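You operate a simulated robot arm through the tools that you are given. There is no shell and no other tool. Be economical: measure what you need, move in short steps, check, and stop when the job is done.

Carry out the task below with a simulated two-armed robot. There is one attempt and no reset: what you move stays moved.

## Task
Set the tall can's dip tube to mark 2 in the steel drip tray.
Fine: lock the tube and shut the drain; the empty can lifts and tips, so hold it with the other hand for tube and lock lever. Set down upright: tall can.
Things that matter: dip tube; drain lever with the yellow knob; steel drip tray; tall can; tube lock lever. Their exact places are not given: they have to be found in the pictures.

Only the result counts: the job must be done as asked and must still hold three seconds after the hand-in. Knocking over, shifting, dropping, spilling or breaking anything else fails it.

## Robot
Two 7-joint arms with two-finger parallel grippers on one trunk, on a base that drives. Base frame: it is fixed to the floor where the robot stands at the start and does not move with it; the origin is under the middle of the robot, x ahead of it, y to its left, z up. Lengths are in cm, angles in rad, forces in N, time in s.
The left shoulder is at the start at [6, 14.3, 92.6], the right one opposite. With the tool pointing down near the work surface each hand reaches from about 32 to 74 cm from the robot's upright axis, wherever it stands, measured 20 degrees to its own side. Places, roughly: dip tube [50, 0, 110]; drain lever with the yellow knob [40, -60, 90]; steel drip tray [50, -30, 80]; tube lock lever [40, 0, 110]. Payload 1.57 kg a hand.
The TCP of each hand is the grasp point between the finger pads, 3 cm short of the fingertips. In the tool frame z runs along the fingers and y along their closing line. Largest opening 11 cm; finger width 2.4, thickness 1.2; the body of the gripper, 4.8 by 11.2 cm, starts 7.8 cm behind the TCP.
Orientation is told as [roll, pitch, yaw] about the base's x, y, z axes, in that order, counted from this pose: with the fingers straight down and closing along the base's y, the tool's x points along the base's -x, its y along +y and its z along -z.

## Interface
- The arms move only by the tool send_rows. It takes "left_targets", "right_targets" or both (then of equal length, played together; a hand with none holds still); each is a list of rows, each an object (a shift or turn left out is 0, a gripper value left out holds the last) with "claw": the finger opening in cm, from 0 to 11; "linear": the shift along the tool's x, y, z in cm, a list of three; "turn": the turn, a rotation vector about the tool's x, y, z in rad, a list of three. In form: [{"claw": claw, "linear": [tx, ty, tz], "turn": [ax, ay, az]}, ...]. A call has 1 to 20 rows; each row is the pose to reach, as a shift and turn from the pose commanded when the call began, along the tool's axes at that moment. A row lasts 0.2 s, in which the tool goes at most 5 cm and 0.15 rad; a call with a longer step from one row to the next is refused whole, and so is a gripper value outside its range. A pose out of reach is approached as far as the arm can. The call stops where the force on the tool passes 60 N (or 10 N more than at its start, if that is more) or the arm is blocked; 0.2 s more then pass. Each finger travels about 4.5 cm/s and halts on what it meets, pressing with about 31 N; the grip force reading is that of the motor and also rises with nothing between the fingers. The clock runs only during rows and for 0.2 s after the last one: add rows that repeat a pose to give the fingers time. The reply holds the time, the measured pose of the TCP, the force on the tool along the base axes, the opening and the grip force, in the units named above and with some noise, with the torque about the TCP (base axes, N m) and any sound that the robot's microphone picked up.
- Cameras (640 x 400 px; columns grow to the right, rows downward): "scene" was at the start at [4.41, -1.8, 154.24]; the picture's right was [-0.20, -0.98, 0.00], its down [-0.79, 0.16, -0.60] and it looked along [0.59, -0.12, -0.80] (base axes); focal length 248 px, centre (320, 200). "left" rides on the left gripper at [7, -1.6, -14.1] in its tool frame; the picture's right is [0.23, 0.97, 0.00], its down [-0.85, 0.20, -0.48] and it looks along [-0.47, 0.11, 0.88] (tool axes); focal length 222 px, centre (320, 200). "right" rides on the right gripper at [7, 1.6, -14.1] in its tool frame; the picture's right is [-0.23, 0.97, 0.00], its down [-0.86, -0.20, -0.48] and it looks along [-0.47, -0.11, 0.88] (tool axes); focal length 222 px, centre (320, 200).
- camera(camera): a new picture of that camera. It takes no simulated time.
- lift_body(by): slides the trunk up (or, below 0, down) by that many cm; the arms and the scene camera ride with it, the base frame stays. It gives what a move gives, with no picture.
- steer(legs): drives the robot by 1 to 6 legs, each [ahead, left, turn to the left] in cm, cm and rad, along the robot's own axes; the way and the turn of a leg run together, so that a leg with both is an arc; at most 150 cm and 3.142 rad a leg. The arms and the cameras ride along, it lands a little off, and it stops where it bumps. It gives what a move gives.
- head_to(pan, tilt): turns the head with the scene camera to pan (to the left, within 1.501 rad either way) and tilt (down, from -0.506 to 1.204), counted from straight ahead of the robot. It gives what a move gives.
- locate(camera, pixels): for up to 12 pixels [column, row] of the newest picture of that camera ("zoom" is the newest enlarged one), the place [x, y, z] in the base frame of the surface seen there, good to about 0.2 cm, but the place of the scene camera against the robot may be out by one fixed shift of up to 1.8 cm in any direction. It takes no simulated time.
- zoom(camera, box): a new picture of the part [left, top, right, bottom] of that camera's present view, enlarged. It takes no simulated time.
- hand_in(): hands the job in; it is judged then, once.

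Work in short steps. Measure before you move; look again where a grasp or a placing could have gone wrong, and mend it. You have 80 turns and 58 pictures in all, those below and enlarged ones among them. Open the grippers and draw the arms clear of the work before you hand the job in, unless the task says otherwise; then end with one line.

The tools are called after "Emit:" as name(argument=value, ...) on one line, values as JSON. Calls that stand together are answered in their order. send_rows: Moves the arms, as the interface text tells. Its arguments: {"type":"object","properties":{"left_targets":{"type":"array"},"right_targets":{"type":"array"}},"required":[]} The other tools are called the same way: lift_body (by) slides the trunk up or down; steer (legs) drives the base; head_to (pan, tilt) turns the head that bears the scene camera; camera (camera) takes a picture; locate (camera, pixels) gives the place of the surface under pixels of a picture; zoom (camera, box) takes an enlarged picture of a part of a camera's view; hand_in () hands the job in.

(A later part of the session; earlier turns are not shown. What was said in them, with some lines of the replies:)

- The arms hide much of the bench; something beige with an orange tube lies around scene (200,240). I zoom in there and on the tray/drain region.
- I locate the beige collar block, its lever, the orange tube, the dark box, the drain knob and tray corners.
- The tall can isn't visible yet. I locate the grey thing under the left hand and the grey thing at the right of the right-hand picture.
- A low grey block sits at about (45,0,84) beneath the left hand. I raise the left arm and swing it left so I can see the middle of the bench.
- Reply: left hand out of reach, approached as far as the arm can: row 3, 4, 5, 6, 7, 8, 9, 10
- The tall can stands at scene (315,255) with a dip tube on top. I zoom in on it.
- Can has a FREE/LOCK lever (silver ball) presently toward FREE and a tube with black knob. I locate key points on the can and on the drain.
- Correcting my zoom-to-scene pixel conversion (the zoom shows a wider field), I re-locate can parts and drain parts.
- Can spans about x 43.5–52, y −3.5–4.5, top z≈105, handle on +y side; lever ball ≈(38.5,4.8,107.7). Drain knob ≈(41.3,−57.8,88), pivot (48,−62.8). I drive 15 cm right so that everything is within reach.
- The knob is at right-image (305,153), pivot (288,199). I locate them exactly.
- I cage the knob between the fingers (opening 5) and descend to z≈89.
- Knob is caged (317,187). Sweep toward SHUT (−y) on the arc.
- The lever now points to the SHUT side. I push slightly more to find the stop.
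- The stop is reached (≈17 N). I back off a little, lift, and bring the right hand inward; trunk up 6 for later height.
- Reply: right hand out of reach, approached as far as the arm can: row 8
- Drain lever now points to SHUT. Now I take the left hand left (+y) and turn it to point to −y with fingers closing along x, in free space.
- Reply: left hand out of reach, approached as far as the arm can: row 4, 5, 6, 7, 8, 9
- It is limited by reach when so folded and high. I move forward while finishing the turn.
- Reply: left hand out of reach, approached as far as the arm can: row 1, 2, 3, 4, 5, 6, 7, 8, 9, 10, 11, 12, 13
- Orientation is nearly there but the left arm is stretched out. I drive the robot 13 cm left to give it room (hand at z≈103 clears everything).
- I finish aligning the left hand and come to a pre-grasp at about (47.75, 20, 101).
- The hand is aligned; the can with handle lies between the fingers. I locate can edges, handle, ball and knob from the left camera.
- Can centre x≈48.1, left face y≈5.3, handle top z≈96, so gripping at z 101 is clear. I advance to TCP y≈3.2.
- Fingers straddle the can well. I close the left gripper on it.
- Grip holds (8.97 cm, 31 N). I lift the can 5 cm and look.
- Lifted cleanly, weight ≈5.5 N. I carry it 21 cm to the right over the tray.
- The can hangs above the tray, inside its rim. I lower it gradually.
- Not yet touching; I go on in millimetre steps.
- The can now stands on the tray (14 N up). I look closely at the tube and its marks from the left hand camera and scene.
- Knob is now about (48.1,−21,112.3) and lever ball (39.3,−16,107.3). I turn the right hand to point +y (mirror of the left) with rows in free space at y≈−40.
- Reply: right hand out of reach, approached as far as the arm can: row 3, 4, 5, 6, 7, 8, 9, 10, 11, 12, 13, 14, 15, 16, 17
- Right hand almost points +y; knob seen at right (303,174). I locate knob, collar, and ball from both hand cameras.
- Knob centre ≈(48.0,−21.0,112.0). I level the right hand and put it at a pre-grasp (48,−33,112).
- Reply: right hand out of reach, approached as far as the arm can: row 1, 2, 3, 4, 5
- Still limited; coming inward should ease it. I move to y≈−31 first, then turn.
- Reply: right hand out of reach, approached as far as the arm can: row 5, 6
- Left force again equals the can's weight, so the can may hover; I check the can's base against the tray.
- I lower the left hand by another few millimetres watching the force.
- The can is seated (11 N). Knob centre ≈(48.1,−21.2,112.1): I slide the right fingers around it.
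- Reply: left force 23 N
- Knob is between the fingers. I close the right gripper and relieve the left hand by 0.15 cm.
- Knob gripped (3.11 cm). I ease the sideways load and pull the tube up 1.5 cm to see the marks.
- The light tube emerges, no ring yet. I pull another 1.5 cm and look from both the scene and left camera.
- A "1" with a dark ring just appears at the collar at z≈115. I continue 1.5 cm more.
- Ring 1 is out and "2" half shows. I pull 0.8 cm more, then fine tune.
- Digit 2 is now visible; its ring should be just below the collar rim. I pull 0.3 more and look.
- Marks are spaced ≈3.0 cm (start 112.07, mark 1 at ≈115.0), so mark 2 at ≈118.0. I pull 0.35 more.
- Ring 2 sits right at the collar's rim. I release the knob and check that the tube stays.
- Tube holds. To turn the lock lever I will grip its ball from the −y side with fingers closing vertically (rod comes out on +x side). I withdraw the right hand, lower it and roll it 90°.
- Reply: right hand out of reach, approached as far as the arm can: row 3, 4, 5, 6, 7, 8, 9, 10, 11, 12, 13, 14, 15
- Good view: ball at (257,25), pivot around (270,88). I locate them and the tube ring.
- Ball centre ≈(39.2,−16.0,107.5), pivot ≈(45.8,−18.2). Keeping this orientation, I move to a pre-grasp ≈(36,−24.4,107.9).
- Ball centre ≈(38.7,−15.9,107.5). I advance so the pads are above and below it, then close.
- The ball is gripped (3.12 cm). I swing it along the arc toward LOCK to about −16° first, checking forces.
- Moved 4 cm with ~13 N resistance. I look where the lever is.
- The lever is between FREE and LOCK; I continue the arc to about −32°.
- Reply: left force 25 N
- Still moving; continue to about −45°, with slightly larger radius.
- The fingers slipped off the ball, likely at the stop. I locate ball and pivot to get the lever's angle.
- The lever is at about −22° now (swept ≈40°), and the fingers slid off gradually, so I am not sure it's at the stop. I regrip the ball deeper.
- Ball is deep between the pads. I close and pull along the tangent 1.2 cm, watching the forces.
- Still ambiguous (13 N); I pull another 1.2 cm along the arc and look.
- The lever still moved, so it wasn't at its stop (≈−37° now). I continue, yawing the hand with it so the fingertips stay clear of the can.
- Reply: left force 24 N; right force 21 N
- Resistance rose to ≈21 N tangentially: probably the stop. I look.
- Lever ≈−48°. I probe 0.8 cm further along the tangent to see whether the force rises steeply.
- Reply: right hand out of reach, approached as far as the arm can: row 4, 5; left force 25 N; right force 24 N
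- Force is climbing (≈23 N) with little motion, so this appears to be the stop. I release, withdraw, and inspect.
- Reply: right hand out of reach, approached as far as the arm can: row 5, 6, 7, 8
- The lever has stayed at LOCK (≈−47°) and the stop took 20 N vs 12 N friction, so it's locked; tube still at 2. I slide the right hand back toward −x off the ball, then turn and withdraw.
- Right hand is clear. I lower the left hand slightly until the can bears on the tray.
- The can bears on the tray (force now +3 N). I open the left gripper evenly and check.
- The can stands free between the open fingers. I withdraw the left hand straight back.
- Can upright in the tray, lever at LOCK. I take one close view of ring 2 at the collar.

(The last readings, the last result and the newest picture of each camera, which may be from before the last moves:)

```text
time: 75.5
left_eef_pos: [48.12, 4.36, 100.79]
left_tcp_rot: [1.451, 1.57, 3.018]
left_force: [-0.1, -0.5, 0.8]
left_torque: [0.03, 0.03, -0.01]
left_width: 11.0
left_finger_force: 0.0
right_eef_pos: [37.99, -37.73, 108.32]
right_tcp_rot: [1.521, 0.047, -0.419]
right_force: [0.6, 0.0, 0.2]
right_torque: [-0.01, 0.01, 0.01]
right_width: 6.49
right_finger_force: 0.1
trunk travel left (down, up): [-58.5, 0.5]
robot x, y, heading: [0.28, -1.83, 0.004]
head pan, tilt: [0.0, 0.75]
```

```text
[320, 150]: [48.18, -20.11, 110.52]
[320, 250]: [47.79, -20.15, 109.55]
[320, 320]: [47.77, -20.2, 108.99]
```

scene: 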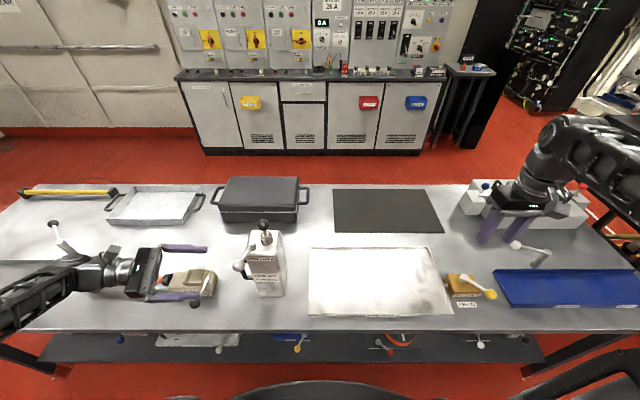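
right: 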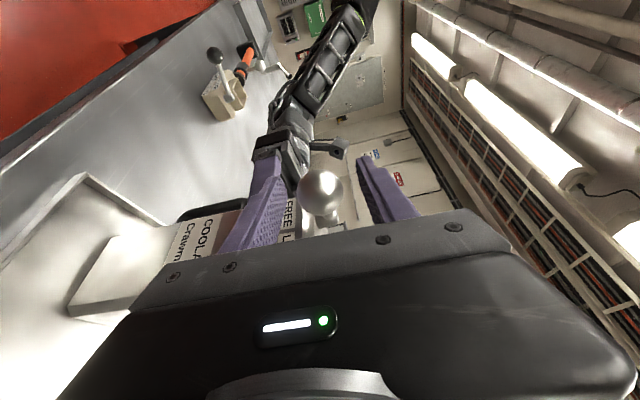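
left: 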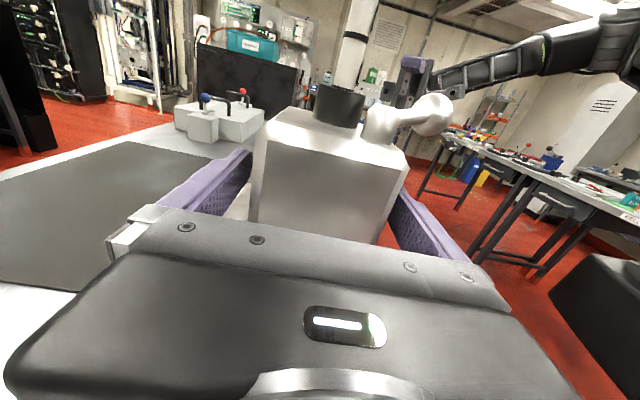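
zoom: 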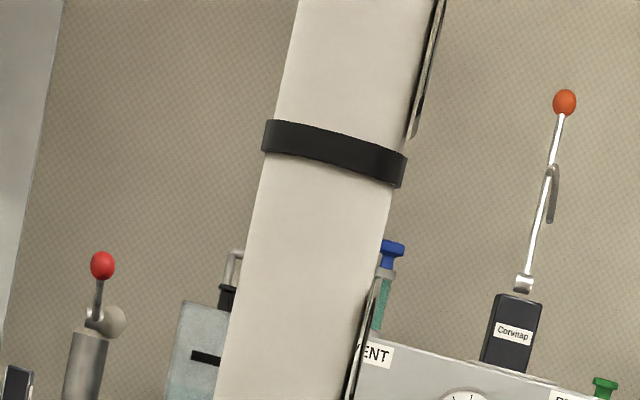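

Ring 1 is at z≈110.5, so with 3.0 cm spacing ring 2 lies at the collar's top (≈107.5). I open the right gripper fully and draw both hands further away.

Emit:
send_rows(left_targets=[{"linear": [0, 0, -3]}, {"linear": [0, 0, -6]}, {"linear": [0, 0, -10]}, {"linear": [0, 0, -12]}, {"linear": [0, 0, -12]}], right_targets=[{"claw": 8, "linear": [0, 0, -1]}, {"claw": 9, "linear": [0, 0, -2]}, {"claw": 10, "linear": [0, 0, -3]}, {"claw": 11, "linear": [0, 0, -4]}, {"claw": 11, "linear": [0, 0, -4]}])

Emit:
camera(camera="scene")

```text
time: 76.7
left_eef_pos: [48.06, 16.33, 100.76]
left_tcp_rot: [1.864, 1.57, -2.849]
left_force: [0.3, -0.3, 0.2]
left_torque: [0.0, -0.01, 0.02]
left_width: 10.99
left_finger_force: 0.0
right_eef_pos: [36.9, -40.38, 108.44]
right_tcp_rot: [1.521, 0.046, -0.418]
right_force: [-0.3, -0.2, 0.4]
right_torque: [0.04, 0.0, 0.02]
right_width: 10.97
right_finger_force: 0.0
right hand out of reach, approached as far as the arm can: row 4, 5
trunk travel left (down, up): [-58.5, 0.5]
robot x, y, heading: [-0.06, -2.0, -0.004]
head pan, tilt: [0.0, 0.75]
```

```text
0 pictures are left
```

scene: 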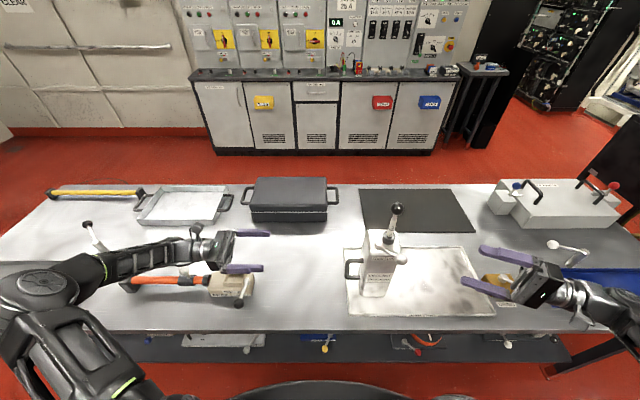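

Both hands are clear and open, and the can stands upright in the tray at (378,262) with nothing else moved. I hand in.

Emit:
hand_in()

```text
The job is handed in.
```

I handed the job in: the tall can stands upright in the steel drip tray with its dip tube at mark 2. The lock lever is pushed to LOCK, the drain is shut, and both hands are open and clear. I inferred the lever's stop from the push force and ring 2 at the collar from the mark spacing, and saw neither directly in the last pictures.
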